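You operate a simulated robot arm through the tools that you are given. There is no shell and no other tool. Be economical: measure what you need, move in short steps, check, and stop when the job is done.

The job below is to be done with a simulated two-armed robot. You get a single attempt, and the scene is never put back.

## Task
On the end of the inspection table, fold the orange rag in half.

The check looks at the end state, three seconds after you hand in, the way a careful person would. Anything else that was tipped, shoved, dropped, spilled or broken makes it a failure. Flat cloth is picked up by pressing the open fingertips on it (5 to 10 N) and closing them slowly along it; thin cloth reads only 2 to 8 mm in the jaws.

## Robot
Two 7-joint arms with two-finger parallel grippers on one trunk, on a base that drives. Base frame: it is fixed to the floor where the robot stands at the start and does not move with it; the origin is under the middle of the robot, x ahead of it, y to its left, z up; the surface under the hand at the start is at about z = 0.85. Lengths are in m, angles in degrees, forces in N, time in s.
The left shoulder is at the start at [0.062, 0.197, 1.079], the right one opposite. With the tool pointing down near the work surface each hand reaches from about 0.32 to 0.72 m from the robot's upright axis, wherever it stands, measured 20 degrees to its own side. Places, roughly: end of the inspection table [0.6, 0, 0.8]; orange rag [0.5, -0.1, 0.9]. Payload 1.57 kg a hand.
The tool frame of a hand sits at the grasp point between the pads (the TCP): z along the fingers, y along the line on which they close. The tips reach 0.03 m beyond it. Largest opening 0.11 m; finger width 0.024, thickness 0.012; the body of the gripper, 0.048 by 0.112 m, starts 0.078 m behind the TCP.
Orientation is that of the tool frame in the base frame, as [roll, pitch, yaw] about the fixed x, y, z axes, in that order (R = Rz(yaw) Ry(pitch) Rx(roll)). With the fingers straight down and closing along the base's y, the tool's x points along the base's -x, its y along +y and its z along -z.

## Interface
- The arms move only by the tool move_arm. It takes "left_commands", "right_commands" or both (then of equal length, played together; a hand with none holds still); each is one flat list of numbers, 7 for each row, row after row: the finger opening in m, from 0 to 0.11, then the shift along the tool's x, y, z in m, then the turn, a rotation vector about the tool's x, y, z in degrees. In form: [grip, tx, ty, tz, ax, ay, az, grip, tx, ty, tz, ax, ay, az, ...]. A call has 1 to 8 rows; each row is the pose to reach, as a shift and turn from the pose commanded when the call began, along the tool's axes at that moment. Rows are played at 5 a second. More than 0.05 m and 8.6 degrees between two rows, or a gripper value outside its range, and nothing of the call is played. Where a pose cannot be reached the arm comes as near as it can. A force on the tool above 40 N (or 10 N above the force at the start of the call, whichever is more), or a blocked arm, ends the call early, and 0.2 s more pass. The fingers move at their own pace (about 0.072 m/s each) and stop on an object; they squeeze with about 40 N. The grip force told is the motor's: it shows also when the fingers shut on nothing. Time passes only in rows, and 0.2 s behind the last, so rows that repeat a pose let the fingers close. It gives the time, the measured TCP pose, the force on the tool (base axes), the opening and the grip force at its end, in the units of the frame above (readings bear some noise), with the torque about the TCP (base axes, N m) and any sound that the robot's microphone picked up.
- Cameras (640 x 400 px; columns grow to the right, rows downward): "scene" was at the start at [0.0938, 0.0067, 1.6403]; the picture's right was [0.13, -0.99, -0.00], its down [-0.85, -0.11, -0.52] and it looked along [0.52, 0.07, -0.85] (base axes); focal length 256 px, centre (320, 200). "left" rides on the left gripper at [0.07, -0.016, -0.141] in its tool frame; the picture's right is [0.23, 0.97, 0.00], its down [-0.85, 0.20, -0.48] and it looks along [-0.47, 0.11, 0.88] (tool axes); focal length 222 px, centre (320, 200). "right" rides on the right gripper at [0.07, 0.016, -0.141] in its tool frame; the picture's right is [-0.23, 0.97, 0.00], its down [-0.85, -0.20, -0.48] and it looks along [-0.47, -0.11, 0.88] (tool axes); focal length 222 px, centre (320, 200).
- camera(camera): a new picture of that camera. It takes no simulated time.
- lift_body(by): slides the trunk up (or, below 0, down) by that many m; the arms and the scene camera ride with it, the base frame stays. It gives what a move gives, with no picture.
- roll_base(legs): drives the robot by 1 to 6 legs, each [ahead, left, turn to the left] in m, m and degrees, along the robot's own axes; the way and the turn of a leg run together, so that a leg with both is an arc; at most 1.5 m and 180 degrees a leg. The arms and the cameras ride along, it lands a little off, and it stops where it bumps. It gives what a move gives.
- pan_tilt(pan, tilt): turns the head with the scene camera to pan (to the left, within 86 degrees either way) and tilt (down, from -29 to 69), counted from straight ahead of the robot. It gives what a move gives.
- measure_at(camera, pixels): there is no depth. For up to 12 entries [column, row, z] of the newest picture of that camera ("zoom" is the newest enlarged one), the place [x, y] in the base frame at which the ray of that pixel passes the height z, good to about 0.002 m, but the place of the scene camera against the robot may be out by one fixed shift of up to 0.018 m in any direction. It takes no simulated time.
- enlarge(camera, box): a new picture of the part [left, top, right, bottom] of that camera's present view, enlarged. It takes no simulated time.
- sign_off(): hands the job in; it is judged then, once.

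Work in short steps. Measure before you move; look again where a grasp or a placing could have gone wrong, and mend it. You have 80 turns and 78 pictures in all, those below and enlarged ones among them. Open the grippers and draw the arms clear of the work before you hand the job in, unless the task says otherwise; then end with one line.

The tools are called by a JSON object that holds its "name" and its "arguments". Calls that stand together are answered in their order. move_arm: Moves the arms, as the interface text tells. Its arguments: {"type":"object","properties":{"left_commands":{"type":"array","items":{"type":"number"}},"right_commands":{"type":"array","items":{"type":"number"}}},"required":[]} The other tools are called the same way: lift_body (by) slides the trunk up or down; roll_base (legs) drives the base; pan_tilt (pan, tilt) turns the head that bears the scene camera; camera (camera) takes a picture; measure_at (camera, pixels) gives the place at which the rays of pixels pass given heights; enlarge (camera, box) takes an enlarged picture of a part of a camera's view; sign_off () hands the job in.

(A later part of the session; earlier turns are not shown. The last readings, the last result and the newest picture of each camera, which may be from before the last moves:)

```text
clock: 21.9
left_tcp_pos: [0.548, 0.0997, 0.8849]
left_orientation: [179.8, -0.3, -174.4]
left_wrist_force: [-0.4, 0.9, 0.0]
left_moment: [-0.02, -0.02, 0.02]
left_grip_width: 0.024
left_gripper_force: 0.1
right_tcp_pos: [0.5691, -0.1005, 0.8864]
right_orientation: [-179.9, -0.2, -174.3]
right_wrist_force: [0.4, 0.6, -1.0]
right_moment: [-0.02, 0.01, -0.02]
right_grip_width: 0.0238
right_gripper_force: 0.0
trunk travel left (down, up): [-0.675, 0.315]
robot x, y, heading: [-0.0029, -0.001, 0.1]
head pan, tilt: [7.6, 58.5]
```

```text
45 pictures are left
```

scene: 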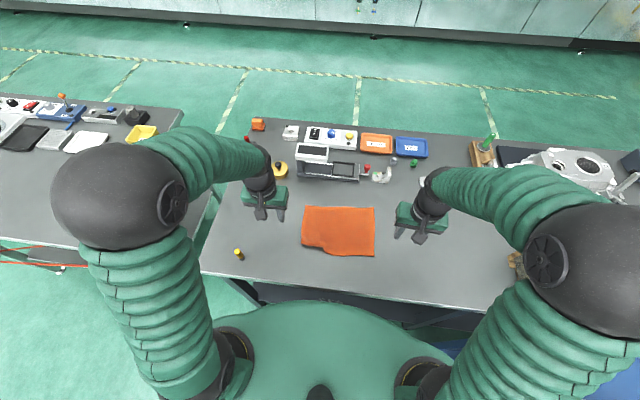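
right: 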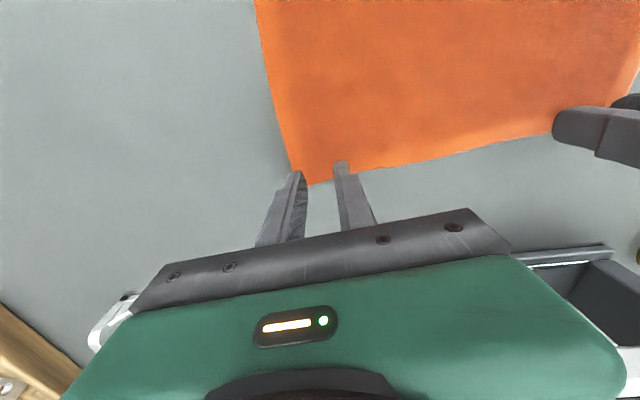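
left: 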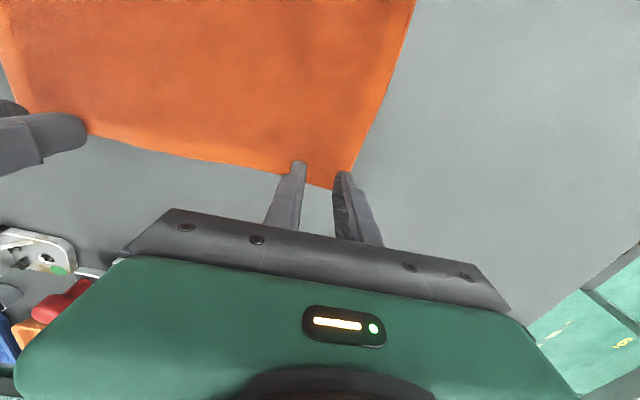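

Outer fingers are partly off the sides; I shift each hand 5 mm inward and press down.

{"name": "move_arm", "arguments": {"left_commands": [0.024, 0, -0.005, 0, 0, 0, 0, 0.024, 0, -0.005, 0.002, 0, 0, 0, 0.024, 0, -0.005, 0.0035, 0, 0, 0], "right_commands": [0.024, 0, 0.005, 0, 0, 0, 0, 0.024, 0, 0.005, 0.003, 0, 0, 0, 0.024, 0, 0.005, 0.005, 0, 0, 0]}}

```text
clock: 22.7
left_tcp_pos: [0.5464, 0.0936, 0.8836]
left_orientation: [179.8, 0.0, -174.4]
left_wrist_force: [0.8, -0.2, 6.3]
left_moment: [-0.03, -0.02, -0.03]
left_grip_width: 0.024
left_gripper_force: 0.1
right_tcp_pos: [0.5691, -0.0953, 0.8834]
right_orientation: [-179.9, -0.1, -174.3]
right_wrist_force: [-0.1, -0.3, 10.0]
right_moment: [-0.02, 0.06, 0.0]
right_grip_width: 0.024
right_gripper_force: 0.1
trunk travel left (down, up): [-0.675, 0.315]
robot x, y, heading: [-0.0022, 0.0035, -0.1]
head pan, tilt: [7.6, 58.5]
```

Pressing at 6 and 10 N. I close slowly, also letting the hands give 2 mm outward-in so the cloth does not tension.

{"name": "move_arm", "arguments": {"left_commands": [0.021, 0, 0, 0, 0, 0, 0, 0.018, 0, 0, 0, 0, 0, 0, 0.015, 0, -0.001, 0, 0, 0, 0, 0.012, 0, -0.001, 0, 0, 0, 0, 0.008, 0, -0.002, 0, 0, 0, 0, 0.004, 0, -0.002, 0, 0, 0, 0, 0, 0, -0.003, 0, 0, 0, 0, 0, 0, -0.003, 0, 0, 0, 0], "right_commands": [0.021, 0, 0, -0.0004, 0, 0, 0, 0.018, 0, 0, -0.0004, 0, 0, 0, 0.015, 0, 0.001, -0.0004, 0, 0, 0, 0.012, 0, 0.001, -0.0004, 0, 0, 0, 0.008, 0, 0.002, -0.0004, 0, 0, 0, 0.004, 0, 0.002, -0.0004, 0, 0, 0, 0, 0, 0.003, -0.0004, 0, 0, 0, 0, 0, 0.003, -0.0004, 0, 0, 0]}}

{"name": "camera", "arguments": {"camera": "left"}}

{"name": "camera", "arguments": {"camera": "right"}}

```text
clock: 24.5
left_tcp_pos: [0.5472, 0.0896, 0.8833]
left_orientation: [179.8, -0.2, -174.5]
left_wrist_force: [0.8, -4.7, 13.5]
left_moment: [-0.21, 0.03, 0.04]
left_grip_width: 0.004
left_gripper_force: 24.7
right_tcp_pos: [0.5666, -0.0925, 0.8831]
right_orientation: [-180.0, -0.1, -174.3]
right_wrist_force: [-1.0, 4.6, 5.0]
right_moment: [0.1, 0.04, -0.02]
right_grip_width: 0.0037
right_gripper_force: 24.6
trunk travel left (down, up): [-0.675, 0.315]
robot x, y, heading: [0.001, 0.0008, -0.1]
head pan, tilt: [7.6, 58.5]
```

```text
44 pictures are left
```

left: 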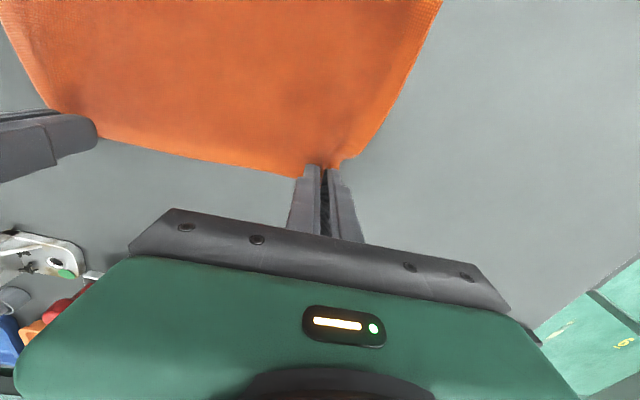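

```text
43 pictures are left
```

right: 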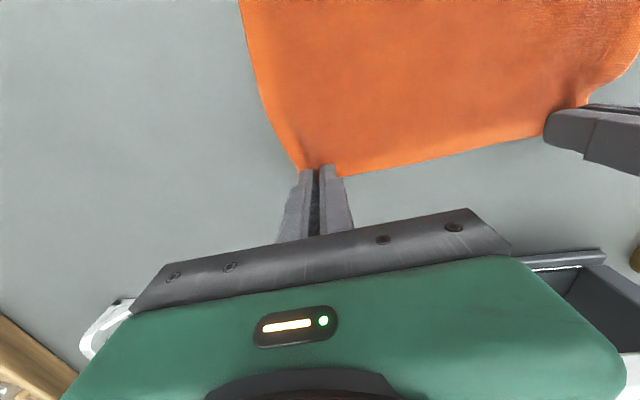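

Both corners held (4.0, 3.7 mm). I lift straight up with a slight move toward the robot so the rag hangs and the tuck unrolls.

{"name": "move_arm", "arguments": {"left_commands": [0, 0.005, 0, -0.02, 0, 0, 0, 0, 0.012, 0, -0.045, 0, 0, 0, 0, 0.02, 0, -0.075, 0, 0, 0, 0, 0.03, 0, -0.105, 0, 0, 0, 0, 0.04, 0, -0.135, 0, 0, 0, 0, 0.045, 0, -0.165, 0, 0, 0, 0, 0.05, 0, -0.19, 0, 0, 0, 0, 0.05, 0, -0.195, 0, 0, 0], "right_commands": [0, 0.005, 0, -0.02, 0, 0, 0, 0, 0.012, 0, -0.045, 0, 0, 0, 0, 0.02, 0, -0.075, 0, 0, 0, 0, 0.03, 0, -0.105, 0, 0, 0, 0, 0.04, 0, -0.135, 0, 0, 0, 0, 0.045, 0, -0.165, 0, 0, 0, 0, 0.05, 0, -0.19, 0, 0, 0, 0, 0.05, 0, -0.195, 0, 0, 0]}}

{"name": "camera", "arguments": {"camera": "scene"}}

{"name": "camera", "arguments": {"camera": "left"}}

```text
clock: 26.3
left_tcp_pos: [0.5004, 0.0855, 1.0775]
left_orientation: [179.7, -0.2, -174.4]
left_wrist_force: [0.3, -5.5, -0.2]
left_moment: [-0.14, -0.03, 0.01]
left_grip_width: 0.0041
left_gripper_force: 24.7
right_tcp_pos: [0.5187, -0.0963, 1.0781]
right_orientation: [-179.9, -0.3, -174.3]
right_wrist_force: [0.3, 4.9, -0.4]
right_moment: [0.13, 0.02, 0.0]
right_grip_width: 0.0038
right_gripper_force: 24.4
trunk travel left (down, up): [-0.675, 0.315]
robot x, y, heading: [-0.0009, -0.0019, 0.1]
head pan, tilt: [7.6, 58.5]
```

```text
42 pictures are left
```

scene: 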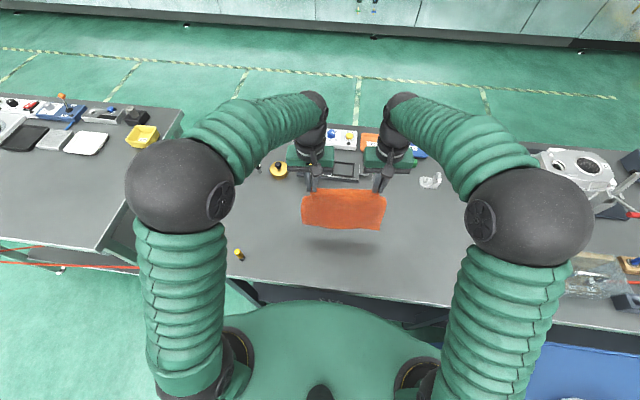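

```text
41 pictures are left
```

left: 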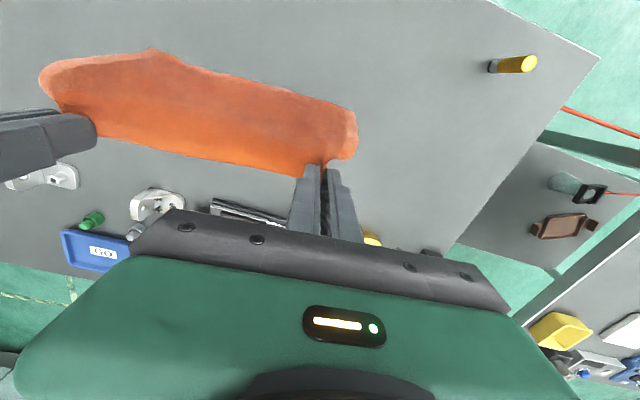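

The rag hangs free. I look closer at its lower edge.

{"name": "enlarge", "arguments": {"camera": "scene", "box": [270, 160, 410, 260]}}

```text
4.00 times, centred on (340, 210) of scene
```

zoom: 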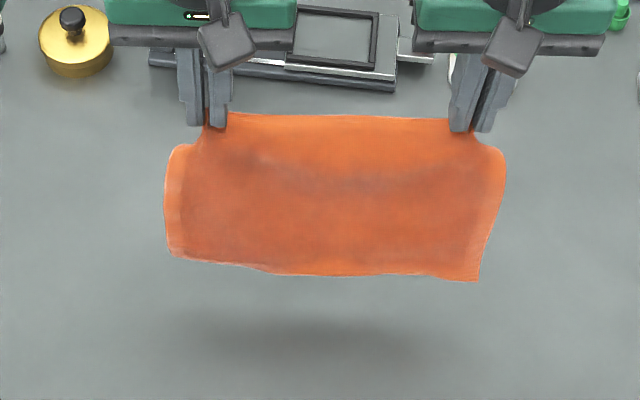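

The lower-left part may still be slightly curled. I move the hands 10 cm toward the robot and let it settle; then I'll touch the lower edge down and lay it going away from the robot, so the edge trails open.

{"name": "move_arm", "arguments": {"left_commands": [0, 0.025, 0, 0, 0, 0, 0, 0, 0.05, 0, 0, 0, 0, 0, 0, 0.08, 0, 0, 0, 0, 0, 0, 0.1, 0, 0, 0, 0, 0, 0, 0.1, 0, 0, 0, 0, 0, 0, 0.1, 0, 0, 0, 0, 0, 0, 0.1, 0, 0, 0, 0, 0], "right_commands": [0, 0.025, 0, 0, 0, 0, 0, 0, 0.05, 0, 0, 0, 0, 0, 0, 0.08, 0, 0, 0, 0, 0, 0, 0.1, 0, 0, 0, 0, 0, 0, 0.1, 0, 0, 0, 0, 0, 0, 0.1, 0, 0, 0, 0, 0, 0, 0.1, 0, 0, 0, 0, 0]}}

{"name": "camera", "arguments": {"camera": "scene"}}

{"name": "enlarge", "arguments": {"camera": "scene", "box": [270, 190, 410, 290]}}

```text
clock: 27.9
left_tcp_pos: [0.3983, 0.0755, 1.0785]
left_orientation: [179.8, -0.2, -174.5]
left_wrist_force: [0.2, -4.2, -0.7]
left_moment: [-0.13, -0.06, 0.0]
left_grip_width: 0.0038
left_gripper_force: 24.4
right_tcp_pos: [0.4173, -0.1075, 1.0792]
right_orientation: [-179.9, -0.2, -174.3]
right_wrist_force: [-0.5, 4.7, -1.1]
right_moment: [0.13, 0.0, 0.01]
right_grip_width: 0.0038
right_gripper_force: 24.8
trunk travel left (down, up): [-0.675, 0.315]
robot x, y, heading: [-0.0009, -0.0011, 0.3]
head pan, tilt: [7.6, 58.5]
```

```text
39 pictures are left
```

scene: 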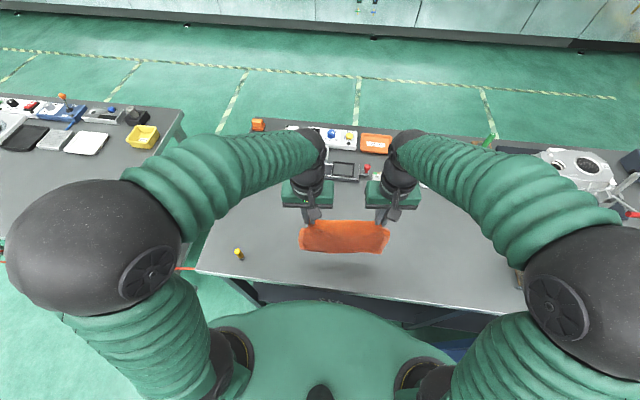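

```text
4.00 times, centred on (340, 240) of scene
```

zoom: 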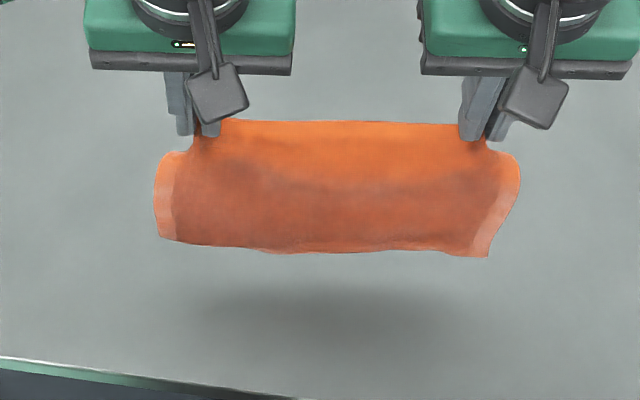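

It hangs evenly now. I lay it down: touch the lower edge, then move forward while lowering.

{"name": "move_arm", "arguments": {"left_commands": [0, 0, 0, 0.02, 0, 0, 0, 0, 0, 0, 0.04, 0, 0, 0, 0, -0.03, 0, 0.055, 0, 0, 0, 0, -0.065, 0, 0.08, 0, 0, 0, 0, -0.095, 0, 0.11, 0, 0, 0, 0, -0.122, 0, 0.14, 0, 0, 0, 0, -0.142, 0, 0.168, 0, 0, 0, 0, -0.155, 0, 0.183, 0, 0, 0], "right_commands": [0, 0, 0, 0.02, 0, 0, 0, 0, 0, 0, 0.04, 0, 0, 0, 0, -0.03, 0, 0.055, 0, 0, 0, 0, -0.065, 0, 0.08, 0, 0, 0, 0, -0.095, 0, 0.11, 0, 0, 0, 0, -0.122, 0, 0.14, 0, 0, 0, 0, -0.142, 0, 0.168, 0, 0, 0, 0, -0.155, 0, 0.183, 0, 0, 0]}}

{"name": "camera", "arguments": {"camera": "scene"}}

{"name": "enlarge", "arguments": {"camera": "scene", "box": [270, 180, 410, 280]}}

```text
clock: 29.7
left_tcp_pos: [0.5545, 0.0909, 0.893]
left_orientation: [179.8, -0.2, -174.5]
left_wrist_force: [-0.1, -5.5, 0.0]
left_moment: [-0.19, 0.02, 0.01]
left_grip_width: 0.0039
left_gripper_force: 24.7
right_tcp_pos: [0.5742, -0.0925, 0.8934]
right_orientation: [-179.9, -0.2, -174.4]
right_wrist_force: [1.3, 5.6, 0.6]
right_moment: [0.17, 0.0, -0.04]
right_grip_width: 0.004
right_gripper_force: 24.8
trunk travel left (down, up): [-0.675, 0.315]
robot x, y, heading: [-0.0011, 0.0032, 0.0]
head pan, tilt: [7.6, 58.5]
```

```text
37 pictures are left
```

scene: 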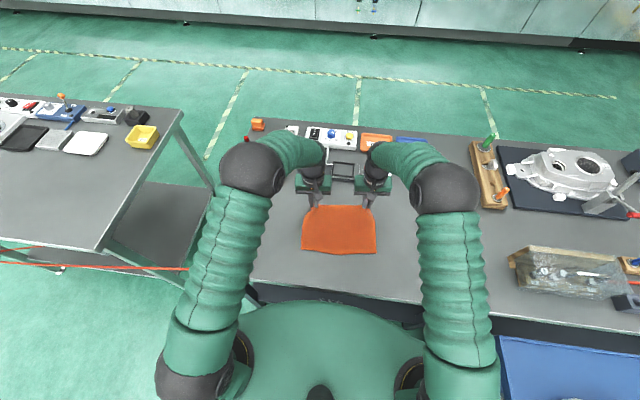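

```text
4.00 times, centred on (340, 230) of scene
```

zoom: 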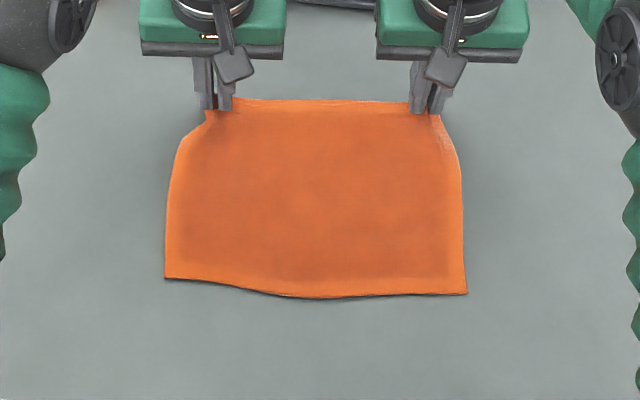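

The rag lies flat again, tuck gone. I measure the near corners.

{"name": "measure_at", "arguments": {"camera": "zoom", "pixels": [[165, 277, 0.85], [467, 293, 0.85], [320, 298, 0.85], [320, 100, 0.855]]}}

```text
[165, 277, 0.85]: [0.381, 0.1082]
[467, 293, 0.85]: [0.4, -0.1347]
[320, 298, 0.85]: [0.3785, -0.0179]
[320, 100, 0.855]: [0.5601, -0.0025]
```

Length is ~0.178; I fold with an arc of 16 cm toward the robot, at most ~7 cm high, ending 4 cm above the lower layer.

{"name": "move_arm", "arguments": {"left_commands": [0, 0.01, 0, -0.02, 0, 0, 0, 0, 0.03, 0, -0.04, 0, 0, 0, 0, 0.055, 0, -0.055, 0, 0, 0, 0, 0.08, 0, -0.06, 0, 0, 0, 0, 0.105, 0, -0.06, 0, 0, 0, 0, 0.13, 0, -0.052, 0, -3, 0, 0, 0.15, 0, -0.045, 0, -7, 0, 0, 0.162, 0, -0.04, 0, -11, 0], "right_commands": [0, 0.01, 0, -0.02, 0, 0, 0, 0, 0.03, 0, -0.04, 0, 0, 0, 0, 0.055, 0, -0.055, 0, 0, 0, 0, 0.08, 0, -0.06, 0, 0, 0, 0, 0.105, 0, -0.06, 0, 0, 0, 0, 0.13, 0, -0.052, 0, -3, 0, 0, 0.15, 0, -0.045, 0, -7, 0, 0, 0.162, 0, -0.04, 0, -11, 0]}}

{"name": "camera", "arguments": {"camera": "scene"}}

{"name": "camera", "arguments": {"camera": "left"}}

{"name": "enlarge", "arguments": {"camera": "scene", "box": [270, 190, 410, 290]}}

```text
clock: 31.5
left_tcp_pos: [0.3916, 0.0757, 0.9358]
left_orientation: [179.8, 11.0, -174.1]
left_wrist_force: [1.5, -8.4, 0.6]
left_moment: [-0.27, -0.08, -0.02]
left_grip_width: 0.004
left_gripper_force: 24.5
right_tcp_pos: [0.4112, -0.1103, 0.936]
right_orientation: [-179.8, 10.9, -174.3]
right_wrist_force: [-1.4, 8.7, -0.3]
right_moment: [0.33, 0.02, 0.03]
right_grip_width: 0.0038
right_gripper_force: 24.0
trunk travel left (down, up): [-0.675, 0.315]
robot x, y, heading: [-0.0008, -0.0025, -0.1]
head pan, tilt: [7.6, 58.5]
```

```text
35 pictures are left
```

scene: 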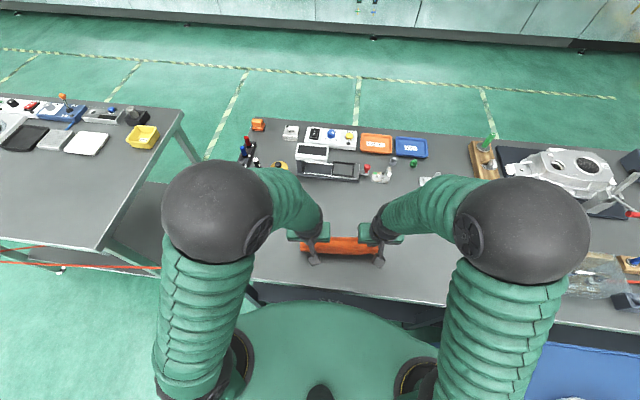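

```text
34 pictures are left
```

left: 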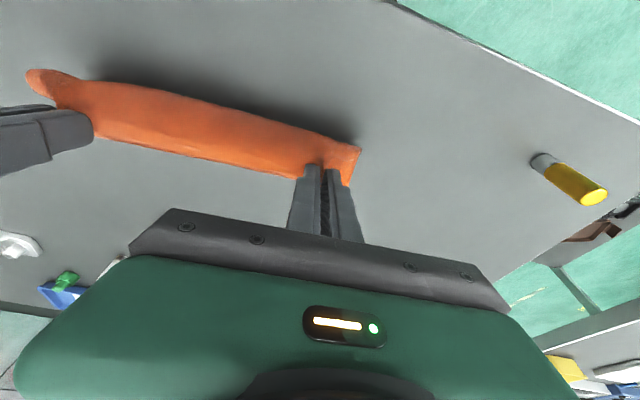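

```text
4.00 times, centred on (340, 240) of scene
```

zoom: 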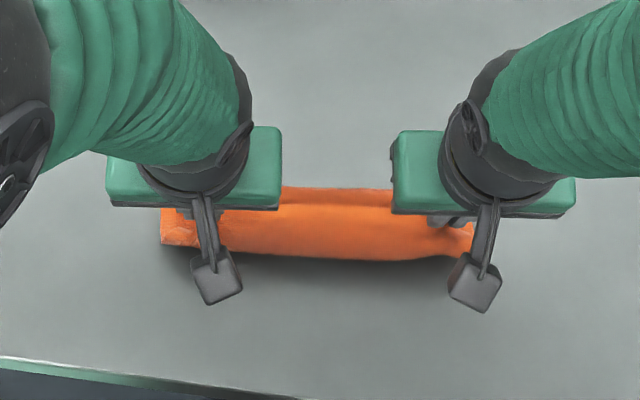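

The top edge is over the near edge. I lower straight down to the lower layer and open slowly.

{"name": "move_arm", "arguments": {"left_commands": [0, 0.004, 0, 0.015, 0, 0, 0, 0, 0.007, 0, 0.03, 0, 0, 0, 0, 0.01, 0, 0.042, 0, 0, 0, 0, 0.0115, 0, 0.0485, 0, 0, 0, 0, 0.0115, 0, 0.0485, 0, 0, 0], "right_commands": [0, 0.004, 0, 0.015, 0, 0, 0, 0, 0.007, 0, 0.03, 0, 0, 0, 0, 0.01, 0, 0.042, 0, 0, 0, 0, 0.0115, 0, 0.0485, 0, 0, 0, 0, 0.0115, 0, 0.0485, 0, 0, 0]}}

{"name": "camera", "arguments": {"camera": "left"}}

{"name": "enlarge", "arguments": {"camera": "scene", "box": [270, 190, 410, 290]}}

```text
clock: 32.7
left_tcp_pos: [0.3944, 0.0757, 0.8927]
left_orientation: [-179.6, 11.6, -173.6]
left_wrist_force: [0.4, -7.9, 8.8]
left_moment: [-0.18, 0.01, 0.0]
left_grip_width: 0.0041
left_gripper_force: 24.6
right_tcp_pos: [0.4088, -0.1082, 0.8882]
right_orientation: [-180.0, 11.1, -174.3]
right_wrist_force: [0.8, 5.1, 27.4]
right_moment: [0.15, 0.05, 0.05]
right_grip_width: 0.0039
right_gripper_force: 24.9
trunk travel left (down, up): [-0.675, 0.315]
robot x, y, heading: [0.0007, -0.0017, 0.0]
head pan, tilt: [7.6, 58.5]
```

```text
32 pictures are left
```

left: 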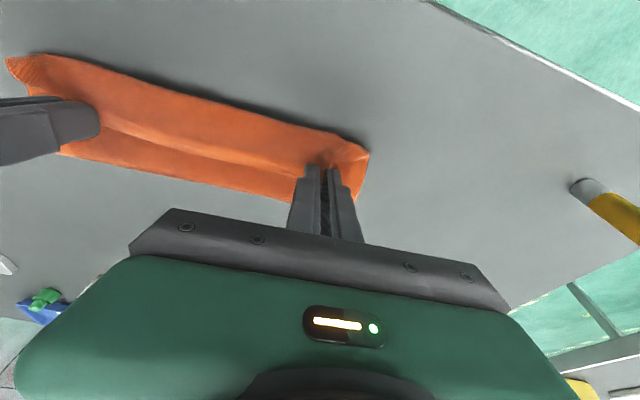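

```text
4.00 times, centred on (340, 240) of scene
```

zoom: 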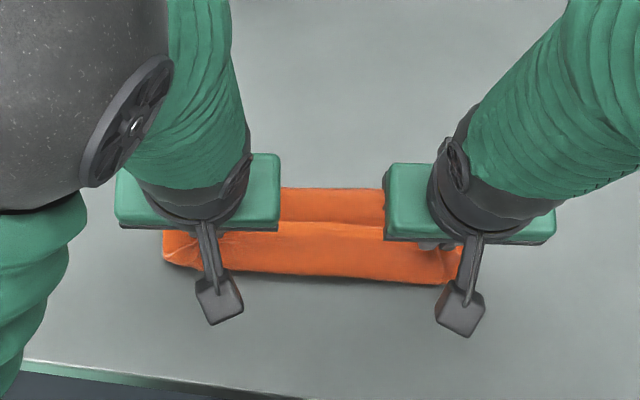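

Both hands press on the stack. I ease the right by 1.5 mm, open gently, and lift away up and back.

{"name": "move_arm", "arguments": {"left_commands": [0, 0, 0, 0, 0, 0, 0, 0.008, 0, 0, 0, 0, 0, 0, 0.016, 0, 0, 0, 0, 0, 0, 0.03, 0, 0, 0, 0, 0, 0, 0.03, 0, 0, -0.005, 0, 0, 0, 0.03, 0, 0, -0.03, 0, 0, 0, 0.03, 0, 0, -0.06, 0, 4, 0, 0.03, 0, 0, -0.09, 0, 11, 0], "right_commands": [0, 0, 0, -0.0015, 0, 0, 0, 0.008, 0, 0, -0.0015, 0, 0, 0, 0.016, 0, 0, -0.0015, 0, 0, 0, 0.03, 0, 0, -0.0015, 0, 0, 0, 0.03, 0, 0, -0.005, 0, 0, 0, 0.03, 0, 0, -0.03, 0, 0, 0, 0.03, 0, 0, -0.06, 0, 4, 0, 0.03, 0, 0, -0.09, 0, 11, 0]}}

{"name": "camera", "arguments": {"camera": "left"}}

{"name": "camera", "arguments": {"camera": "right"}}

{"name": "enlarge", "arguments": {"camera": "scene", "box": [270, 190, 410, 290]}}

```text
clock: 34.5
left_tcp_pos: [0.3721, 0.0715, 0.9744]
left_orientation: [179.9, -0.4, -174.6]
left_wrist_force: [0.0, 0.1, -0.2]
left_moment: [0.0, 0.0, -0.02]
left_grip_width: 0.0301
left_gripper_force: 0.0
right_tcp_pos: [0.3932, -0.1085, 0.9743]
right_orientation: [-179.9, -0.4, -174.3]
right_wrist_force: [-0.3, -0.2, 0.4]
right_moment: [0.0, 0.02, -0.02]
right_grip_width: 0.03
right_gripper_force: 0.0
trunk travel left (down, up): [-0.675, 0.315]
robot x, y, heading: [0.001, 0.0008, -0.1]
head pan, tilt: [7.6, 58.5]
```

```text
30 pictures are left
```

left: 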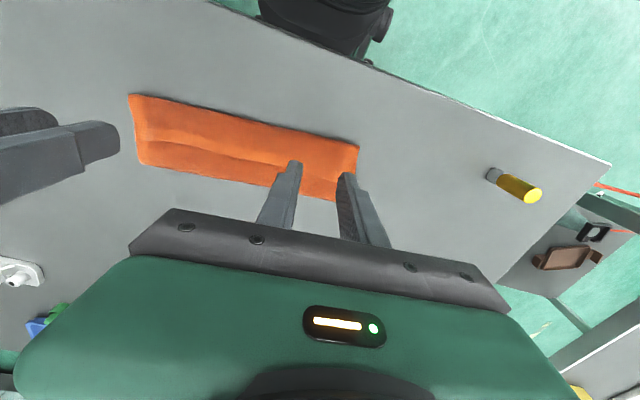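

```text
29 pictures are left
```

right: 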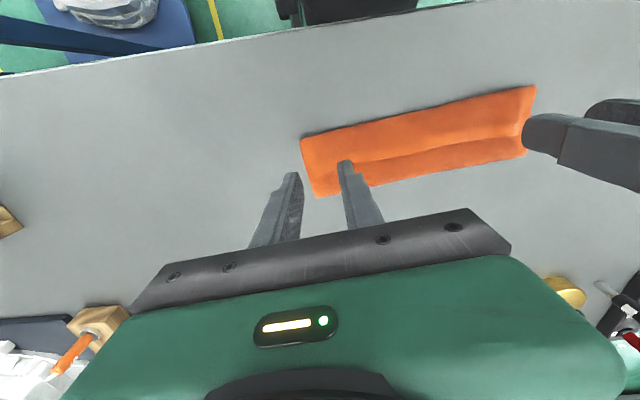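

```text
4.00 times, centred on (340, 240) of scene
```

zoom: 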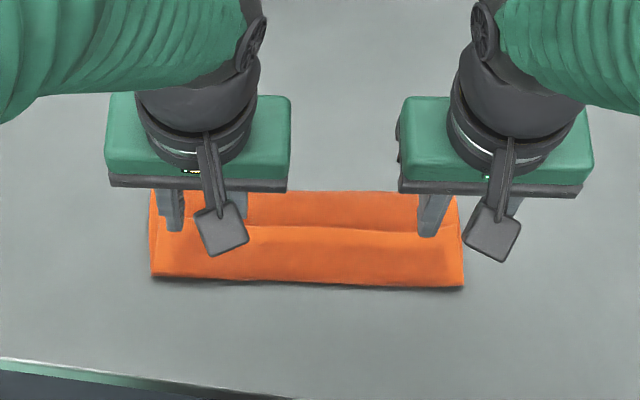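

The rag looks neatly doubled. I raise the hands apart for a clear view.

{"name": "move_arm", "arguments": {"left_commands": [0.03, 0, 0.03, -0.03, 0, 0, 0, 0.03, 0, 0.07, -0.05, 0, 0, 0, 0.03, 0, 0.11, -0.06, 0, 0, 0, 0.03, 0, 0.14, -0.06, 0, 0, 0], "right_commands": [0.03, 0, -0.03, -0.03, 0, 0, 0, 0.03, 0, -0.07, -0.05, 0, 0, 0, 0.03, 0, -0.11, -0.06, 0, 0, 0, 0.03, 0, -0.14, -0.06, 0, 0, 0]}}

{"name": "enlarge", "arguments": {"camera": "scene", "box": [280, 200, 400, 280]}}

{"name": "camera", "arguments": {"camera": "scene"}}

{"name": "enlarge", "arguments": {"camera": "left", "box": [0, 40, 320, 240]}}

```text
clock: 35.5
left_tcp_pos: [0.3585, 0.2115, 1.0337]
left_orientation: [179.8, -0.2, -174.4]
left_wrist_force: [0.8, 1.0, -0.4]
left_moment: [-0.02, -0.03, 0.0]
left_grip_width: 0.0299
left_gripper_force: 0.1
right_tcp_pos: [0.4055, -0.2489, 1.0359]
right_orientation: [-179.9, -0.2, -174.3]
right_wrist_force: [0.4, -0.3, 1.0]
right_moment: [-0.02, 0.02, -0.02]
right_grip_width: 0.0302
right_gripper_force: 0.2
trunk travel left (down, up): [-0.675, 0.315]
robot x, y, heading: [0.0029, -0.0024, 0.1]
head pan, tilt: [7.6, 58.5]
```

```text
5.00 times, centred on (340, 240) of scene
```

zoom: 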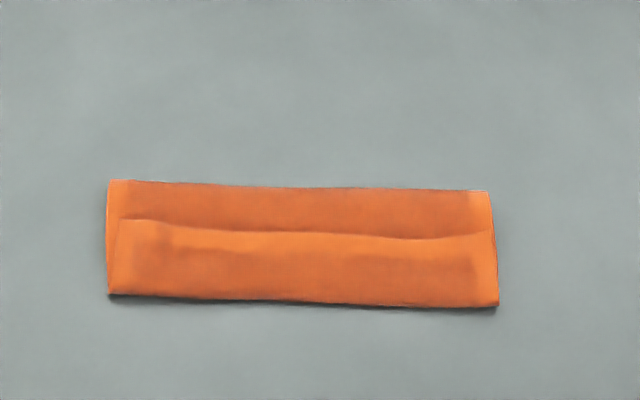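

```text
26 pictures are left
```

scene: 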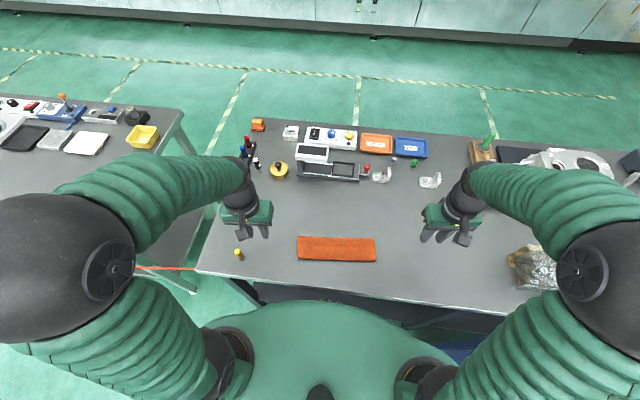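

```text
2.00 times, centred on (160, 140) of left
```

zoom: 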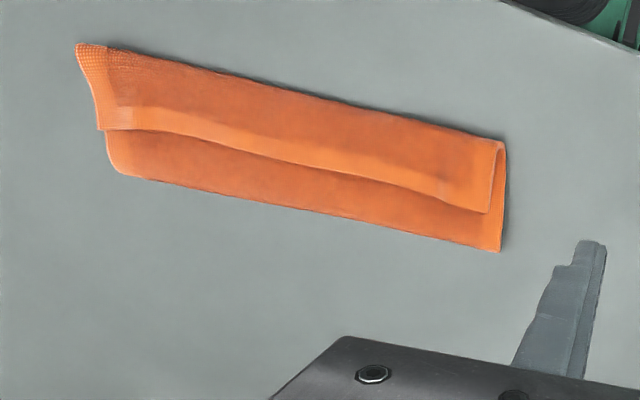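

A free edge shows on top facing away from the robot, so I measure where the boundaries are: far side (rows ~185), free edge (~235), near side (~300) in the scene zoom.

{"name": "enlarge", "arguments": {"camera": "scene", "box": [280, 200, 400, 280]}}

{"name": "measure_at", "arguments": {"camera": "zoom", "pixels": [[110, 180, 0.85], [300, 187, 0.85], [485, 191, 0.85], [125, 220, 0.853], [300, 234, 0.853], [485, 230, 0.853], [110, 295, 0.85], [300, 302, 0.85], [498, 306, 0.85]]}}

```text
5.00 times, centred on (340, 240) of scene
```

zoom: 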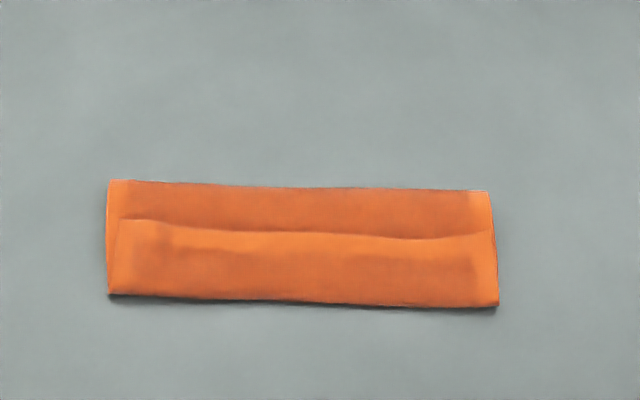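

```text
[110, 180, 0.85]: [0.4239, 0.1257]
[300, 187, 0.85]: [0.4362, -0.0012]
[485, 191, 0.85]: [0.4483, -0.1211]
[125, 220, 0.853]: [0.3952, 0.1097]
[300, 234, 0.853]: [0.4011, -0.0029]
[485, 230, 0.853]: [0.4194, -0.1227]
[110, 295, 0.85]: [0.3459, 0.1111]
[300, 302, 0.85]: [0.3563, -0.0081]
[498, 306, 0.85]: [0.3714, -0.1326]
```

Depths add up to a three-layer Z: the top layer billowed past the near edge and turned back. I'll redo it: regrasp the free top edge (left ~(0.406,0.11), right ~(0.430,-0.122)), lift to hang, and fold with the crease toward the robot, which suits the way the cloth leaves the fingers. First I hover over that edge.

{"name": "move_arm", "arguments": {"left_commands": [0.024, -0.008, -0.032, 0.01, 0, 0, 0, 0.024, -0.016, -0.064, 0.03, 0, 0, 0, 0.024, -0.024, -0.096, 0.06, 0, 0, 0, 0.024, -0.031, -0.127, 0.094, 0, 0, 0], "right_commands": [0.024, -0.008, 0.037, 0.01, 0, 0, 0, 0.024, -0.016, 0.074, 0.03, 0, 0, 0, 0.024, -0.024, 0.111, 0.06, 0, 0, 0, 0.024, -0.032, 0.148, 0.096, 0, 0, 0]}}

{"name": "camera", "arguments": {"camera": "left"}}

{"name": "camera", "arguments": {"camera": "right"}}

```text
refused: row 4 steps farther than a row can; nothing moved
```

```text
23 pictures are left
```

left: 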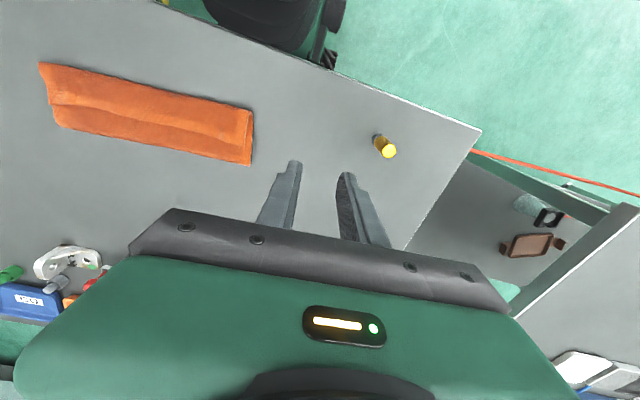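

```text
22 pictures are left
```

right: 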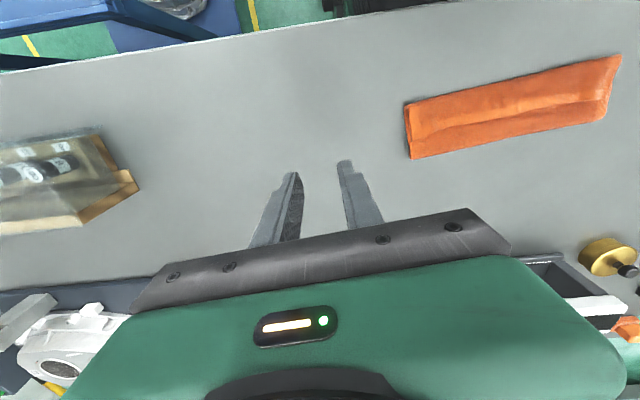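

The step was too long; I replay it in five rows (hovering at ~0.94).

{"name": "move_arm", "arguments": {"left_commands": [0.024, -0.006, -0.026, 0.01, 0, 0, 0, 0.024, -0.013, -0.052, 0.03, 0, 0, 0, 0.024, -0.019, -0.078, 0.052, 0, 0, 0, 0.024, -0.025, -0.104, 0.074, 0, 0, 0, 0.024, -0.031, -0.127, 0.094, 0, 0, 0], "right_commands": [0.024, -0.006, 0.03, 0.01, 0, 0, 0, 0.024, -0.013, 0.06, 0.03, 0, 0, 0, 0.024, -0.019, 0.09, 0.052, 0, 0, 0, 0.024, -0.025, 0.12, 0.075, 0, 0, 0, 0.024, -0.032, 0.148, 0.096, 0, 0, 0]}}

{"name": "camera", "arguments": {"camera": "left"}}

{"name": "camera", "arguments": {"camera": "right"}}

```text
clock: 36.7
left_tcp_pos: [0.4042, 0.089, 0.9388]
left_orientation: [179.9, -0.4, -174.4]
left_wrist_force: [-0.1, 0.4, 0.8]
left_moment: [0.0, 0.02, 0.03]
left_grip_width: 0.024
left_gripper_force: 0.0
right_tcp_pos: [0.4273, -0.0988, 0.9362]
right_orientation: [-179.9, -0.3, -174.3]
right_wrist_force: [0.2, 0.3, -0.3]
right_moment: [0.0, 0.03, 0.02]
right_grip_width: 0.0241
right_gripper_force: 0.0
trunk travel left (down, up): [-0.675, 0.315]
robot x, y, heading: [0.0032, -0.0012, -0.1]
head pan, tilt: [7.6, 58.5]
```

```text
21 pictures are left
```

left: 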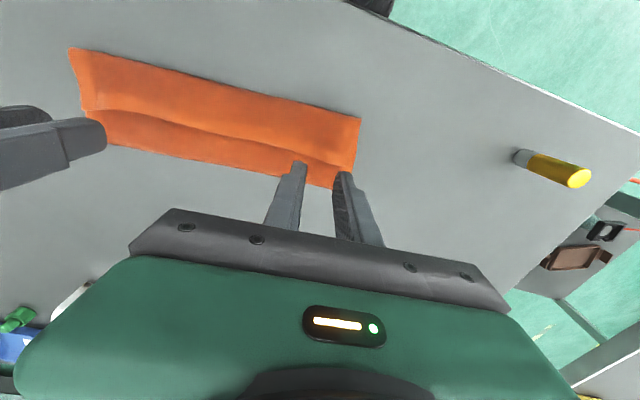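

```text
20 pictures are left
```

right: 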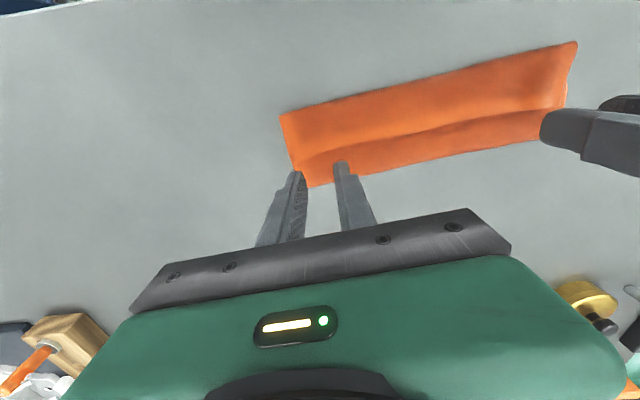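

I measure the free edge's ends (left (346,164), right (299,160)) and the outer ends of the stack.

{"name": "measure_at", "arguments": {"camera": "left", "pixels": [[346, 164, 0.857], [335, 188, 0.852], [360, 118, 0.855], [240, 141, 0.857]]}}

{"name": "measure_at", "arguments": {"camera": "right", "pixels": [[299, 160, 0.857], [310, 186, 0.852], [281, 114, 0.855]]}}

{"name": "enlarge", "arguments": {"camera": "left", "box": [220, 100, 400, 212]}}

```text
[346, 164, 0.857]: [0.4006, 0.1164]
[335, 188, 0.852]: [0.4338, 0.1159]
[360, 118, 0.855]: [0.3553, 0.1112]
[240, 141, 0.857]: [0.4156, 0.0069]
```

```text
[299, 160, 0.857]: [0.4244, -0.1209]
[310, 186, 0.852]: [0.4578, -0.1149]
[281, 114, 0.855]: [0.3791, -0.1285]
```

```text
3.56 times, centred on (310, 156) of left
```

zoom: 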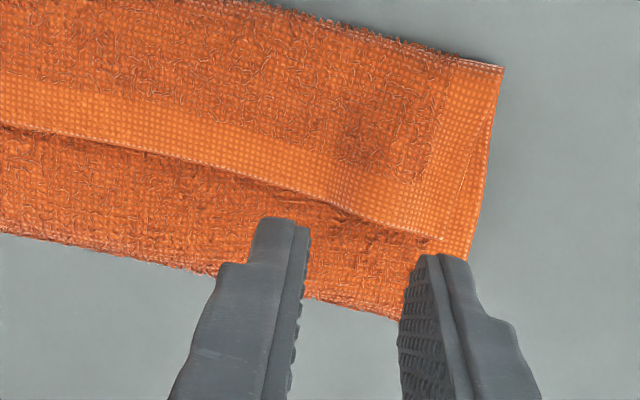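

The top edge's corners are at (0.403,0.112) and (0.424,-0.121). I lower the fingers onto the top layer just inside that edge.

{"name": "move_arm", "arguments": {"left_commands": [0.022, 0.004, -0.003, 0.025, 0, 0, 0, 0.022, 0.004, -0.003, 0.044, 0, 0, 0, 0.022, 0.004, -0.003, 0.05, 0, 0, 0, 0.022, 0.004, -0.003, 0.05, 0, 0, 0], "right_commands": [0.022, 0.009, 0.003, 0.022, 0, 0, 0, 0.022, 0.009, 0.003, 0.041, 0, 0, 0, 0.022, 0.009, 0.003, 0.047, 0, 0, 0, 0.022, 0.009, 0.003, 0.047, 0, 0, 0]}}

```text
clock: 37.7
left_tcp_pos: [0.3978, 0.086, 0.8901]
left_orientation: [179.8, -0.2, -174.4]
left_wrist_force: [-0.8, -0.5, 5.9]
left_moment: [-0.02, 0.0, -0.01]
left_grip_width: 0.0219
left_gripper_force: 0.0
right_tcp_pos: [0.4144, -0.0971, 0.8919]
right_orientation: [-179.9, -0.2, -174.3]
right_wrist_force: [0.6, 0.2, 2.4]
right_moment: [-0.02, 0.04, 0.02]
right_grip_width: 0.022
right_gripper_force: 0.1
trunk travel left (down, up): [-0.675, 0.315]
robot x, y, heading: [-0.0038, 0.0009, 0.1]
head pan, tilt: [7.6, 58.5]
```

Light contact on both. I close slowly, the right 1.5 mm lower.

{"name": "move_arm", "arguments": {"left_commands": [0.019, 0, 0, 0, 0, 0, 0, 0.016, 0, 0, 0, 0, 0, 0, 0.013, 0, -0.001, 0, 0, 0, 0, 0.01, 0, -0.001, 0, 0, 0, 0, 0.007, 0, -0.002, 0, 0, 0, 0, 0.003, 0, -0.002, -0.001, 0, 0, 0, 0, 0, -0.003, -0.001, 0, 0, 0, 0, 0, -0.003, -0.001, 0, 0, 0], "right_commands": [0.019, 0, 0, 0.0015, 0, 0, 0, 0.016, 0, 0, 0.0015, 0, 0, 0, 0.013, 0, 0.001, 0.0015, 0, 0, 0, 0.01, 0, 0.001, 0.0015, 0, 0, 0, 0.007, 0, 0.002, 0.0015, 0, 0, 0, 0.003, 0, 0.002, 0.0005, 0, 0, 0, 0, 0, 0.003, 0.0005, 0, 0, 0, 0, 0, 0.003, 0.0005, 0, 0, 0]}}

{"name": "camera", "arguments": {"camera": "left"}}

{"name": "camera", "arguments": {"camera": "right"}}

```text
clock: 39.5
left_tcp_pos: [0.3981, 0.0818, 0.8911]
left_orientation: [179.8, -0.2, -174.4]
left_wrist_force: [0.4, 1.3, 3.3]
left_moment: [0.02, 0.01, 0.01]
left_grip_width: 0.0031
left_gripper_force: 24.4
right_tcp_pos: [0.4145, -0.0941, 0.89]
right_orientation: [-180.0, -0.2, -174.3]
right_wrist_force: [0.9, -1.0, 3.9]
right_moment: [-0.06, 0.02, 0.0]
right_grip_width: 0.0033
right_gripper_force: 24.7
trunk travel left (down, up): [-0.675, 0.315]
robot x, y, heading: [0.0019, 0.0002, -0.1]
head pan, tilt: [7.6, 58.5]
```

```text
18 pictures are left
```

left: 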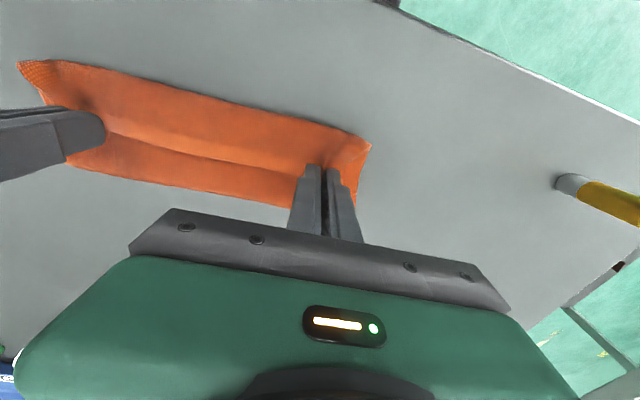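

```text
17 pictures are left
```

right: 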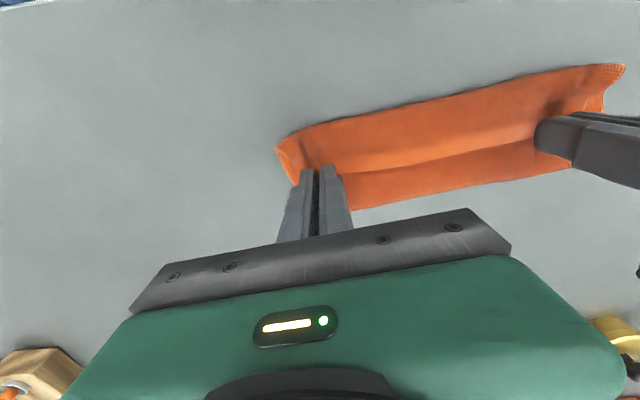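

Jaws read 3.1 and 3.3 mm, a single layer. I lift it 19 cm with a forward shift of ~10 cm, so it hangs.

{"name": "move_arm", "arguments": {"left_commands": [0, -0.005, 0, -0.02, 0, 0, 0, 0, -0.012, 0, -0.045, 0, 0, 0, 0, -0.025, 0, -0.075, 0, 0, 0, 0, -0.045, 0, -0.105, 0, 0, 0, 0, -0.065, 0, -0.135, 0, 0, 0, 0, -0.085, 0, -0.165, 0, 0, 0, 0, -0.1, 0, -0.188, 0, 0, 0, 0, -0.1, 0, -0.188, 0, 0, 0], "right_commands": [0, -0.005, 0, -0.02, 0, 0, 0, 0, -0.012, 0, -0.045, 0, 0, 0, 0, -0.025, 0, -0.075, 0, 0, 0, 0, -0.045, 0, -0.105, 0, 0, 0, 0, -0.065, 0, -0.135, 0, 0, 0, 0, -0.085, 0, -0.165, 0, 0, 0, 0, -0.1, 0, -0.188, 0, 0, 0, 0, -0.1, 0, -0.188, 0, 0, 0]}}

{"name": "enlarge", "arguments": {"camera": "scene", "box": [270, 150, 410, 250]}}

```text
clock: 41.3
left_tcp_pos: [0.4992, 0.0917, 1.0775]
left_orientation: [179.9, -0.2, -174.4]
left_wrist_force: [0.6, -0.4, 0.2]
left_moment: [-0.02, -0.04, 0.01]
left_grip_width: 0.003
left_gripper_force: 23.9
right_tcp_pos: [0.514, -0.0839, 1.0771]
right_orientation: [-179.9, -0.3, -174.3]
right_wrist_force: [0.2, 1.4, -0.1]
right_moment: [0.01, -0.04, 0.0]
right_grip_width: 0.0033
right_gripper_force: 24.1
trunk travel left (down, up): [-0.675, 0.315]
robot x, y, heading: [0.0004, -0.0016, -0.1]
head pan, tilt: [7.6, 58.5]
```

```text
4.00 times, centred on (340, 200) of scene
```

zoom: 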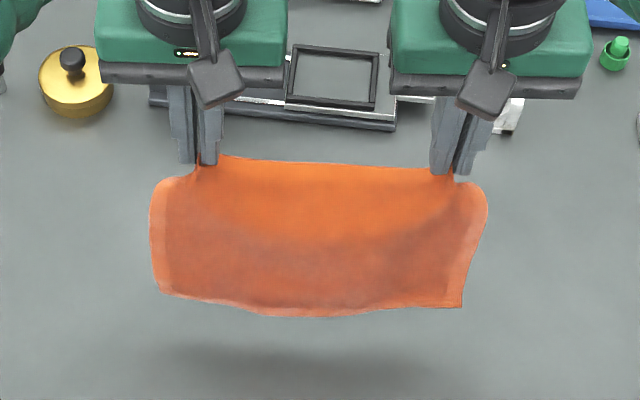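

It hangs open. I now touch the lower edge down and lay the first half while moving toward the robot, stopping ~10 cm up to look at where the lower edge lies.

{"name": "move_arm", "arguments": {"left_commands": [0, 0, 0, 0.02, 0, 0, 0, 0, 0, 0, 0.04, 0, 0, 0, 0, 0.015, 0, 0.055, 0, 0, 0, 0, 0.035, 0, 0.07, 0, 0, 0, 0, 0.055, 0, 0.085, 0, 0, 0, 0, 0.075, 0, 0.095, 0, 0, 0, 0, 0.085, 0, 0.1, 0, 0, 0], "right_commands": [0, 0, 0, 0.02, 0, 0, 0, 0, 0, 0, 0.04, 0, 0, 0, 0, 0.015, 0, 0.055, 0, 0, 0, 0, 0.035, 0, 0.07, 0, 0, 0, 0, 0.055, 0, 0.085, 0, 0, 0, 0, 0.075, 0, 0.095, 0, 0, 0, 0, 0.085, 0, 0.1, 0, 0, 0]}}

{"name": "enlarge", "arguments": {"camera": "scene", "box": [270, 170, 410, 270]}}

```text
clock: 42.9
left_tcp_pos: [0.4134, 0.0835, 0.977]
left_orientation: [179.8, -0.2, -174.4]
left_wrist_force: [-0.6, -0.4, -0.6]
left_moment: [0.0, -0.01, -0.02]
left_grip_width: 0.0032
left_gripper_force: 24.1
right_tcp_pos: [0.43, -0.093, 0.977]
right_orientation: [-179.9, -0.1, -174.3]
right_wrist_force: [-0.3, 0.1, 0.6]
right_moment: [0.03, 0.01, 0.0]
right_grip_width: 0.0032
right_gripper_force: 24.5
trunk travel left (down, up): [-0.675, 0.315]
robot x, y, heading: [0.0021, 0.0037, 0.2]
head pan, tilt: [7.6, 58.5]
```

```text
4.00 times, centred on (340, 220) of scene
```

zoom: 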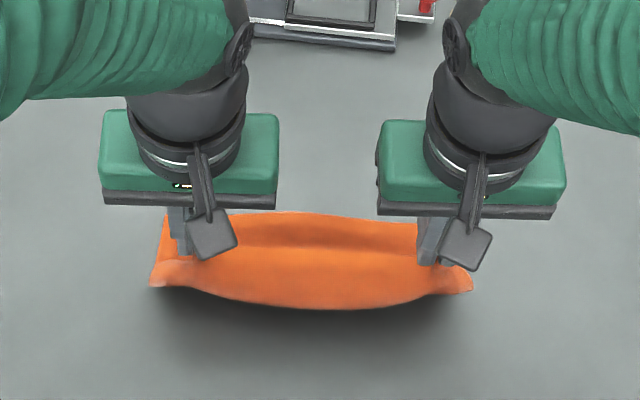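

The lower edge is visible at zoom (290,212)–(410,223); I measure it and the bulge.

{"name": "measure_at", "arguments": {"camera": "zoom", "pixels": [[167, 217, 0.85], [290, 212, 0.85], [410, 223, 0.85], [300, 308, 0.91], [300, 308, 0.88]]}}

```text
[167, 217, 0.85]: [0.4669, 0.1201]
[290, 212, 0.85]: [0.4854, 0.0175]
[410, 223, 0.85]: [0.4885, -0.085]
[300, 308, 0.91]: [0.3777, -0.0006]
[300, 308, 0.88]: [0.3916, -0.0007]
```

Lower edge is at x ≈ 0.48 (left) to 0.50 (right); the fold should end with the held edge ~6.5 cm forward. I bring the held edge over it in a falling arc.

{"name": "move_arm", "arguments": {"left_commands": [0, -0.015, 0, 0.008, 0, 0, 0, 0, -0.03, 0, 0.02, 0, 0, 0, 0, -0.045, 0, 0.037, 0, 0, 0, 0, -0.055, 0, 0.055, 0, 0, 0, 0, -0.062, 0, 0.07, 0, 0, 0, 0, -0.065, 0, 0.082, 0, 0, 0], "right_commands": [0, -0.015, 0, 0.008, 0, 0, 0, 0, -0.03, 0, 0.02, 0, 0, 0, 0, -0.045, 0, 0.037, 0, 0, 0, 0, -0.055, 0, 0.055, 0, 0, 0, 0, -0.062, 0, 0.07, 0, 0, 0, 0, -0.065, 0, 0.082, 0, 0, 0]}}

{"name": "enlarge", "arguments": {"camera": "scene", "box": [270, 170, 410, 270]}}

```text
clock: 44.3
left_tcp_pos: [0.4802, 0.091, 0.896]
left_orientation: [179.7, -0.1, -174.4]
left_wrist_force: [-1.0, 0.2, 0.2]
left_moment: [-0.01, 0.01, -0.04]
left_grip_width: 0.003
left_gripper_force: 24.4
right_tcp_pos: [0.4962, -0.086, 0.8945]
right_orientation: [-179.9, -0.2, -174.3]
right_wrist_force: [-0.2, 0.3, 0.8]
right_moment: [0.01, 0.02, -0.01]
right_grip_width: 0.0035
right_gripper_force: 24.1
trunk travel left (down, up): [-0.675, 0.315]
robot x, y, heading: [0.003, 0.0007, -0.0]
head pan, tilt: [7.6, 58.5]
```

```text
4.00 times, centred on (340, 220) of scene
```

zoom: 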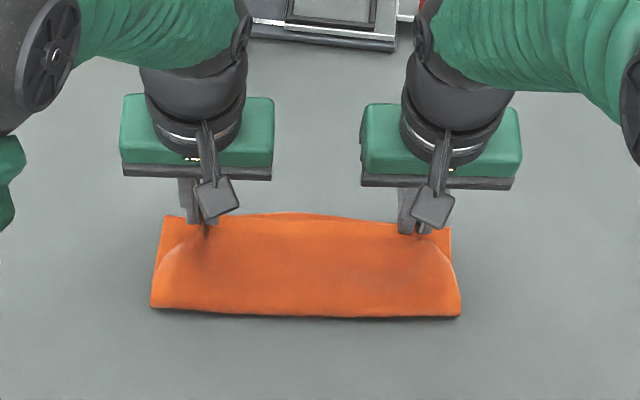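

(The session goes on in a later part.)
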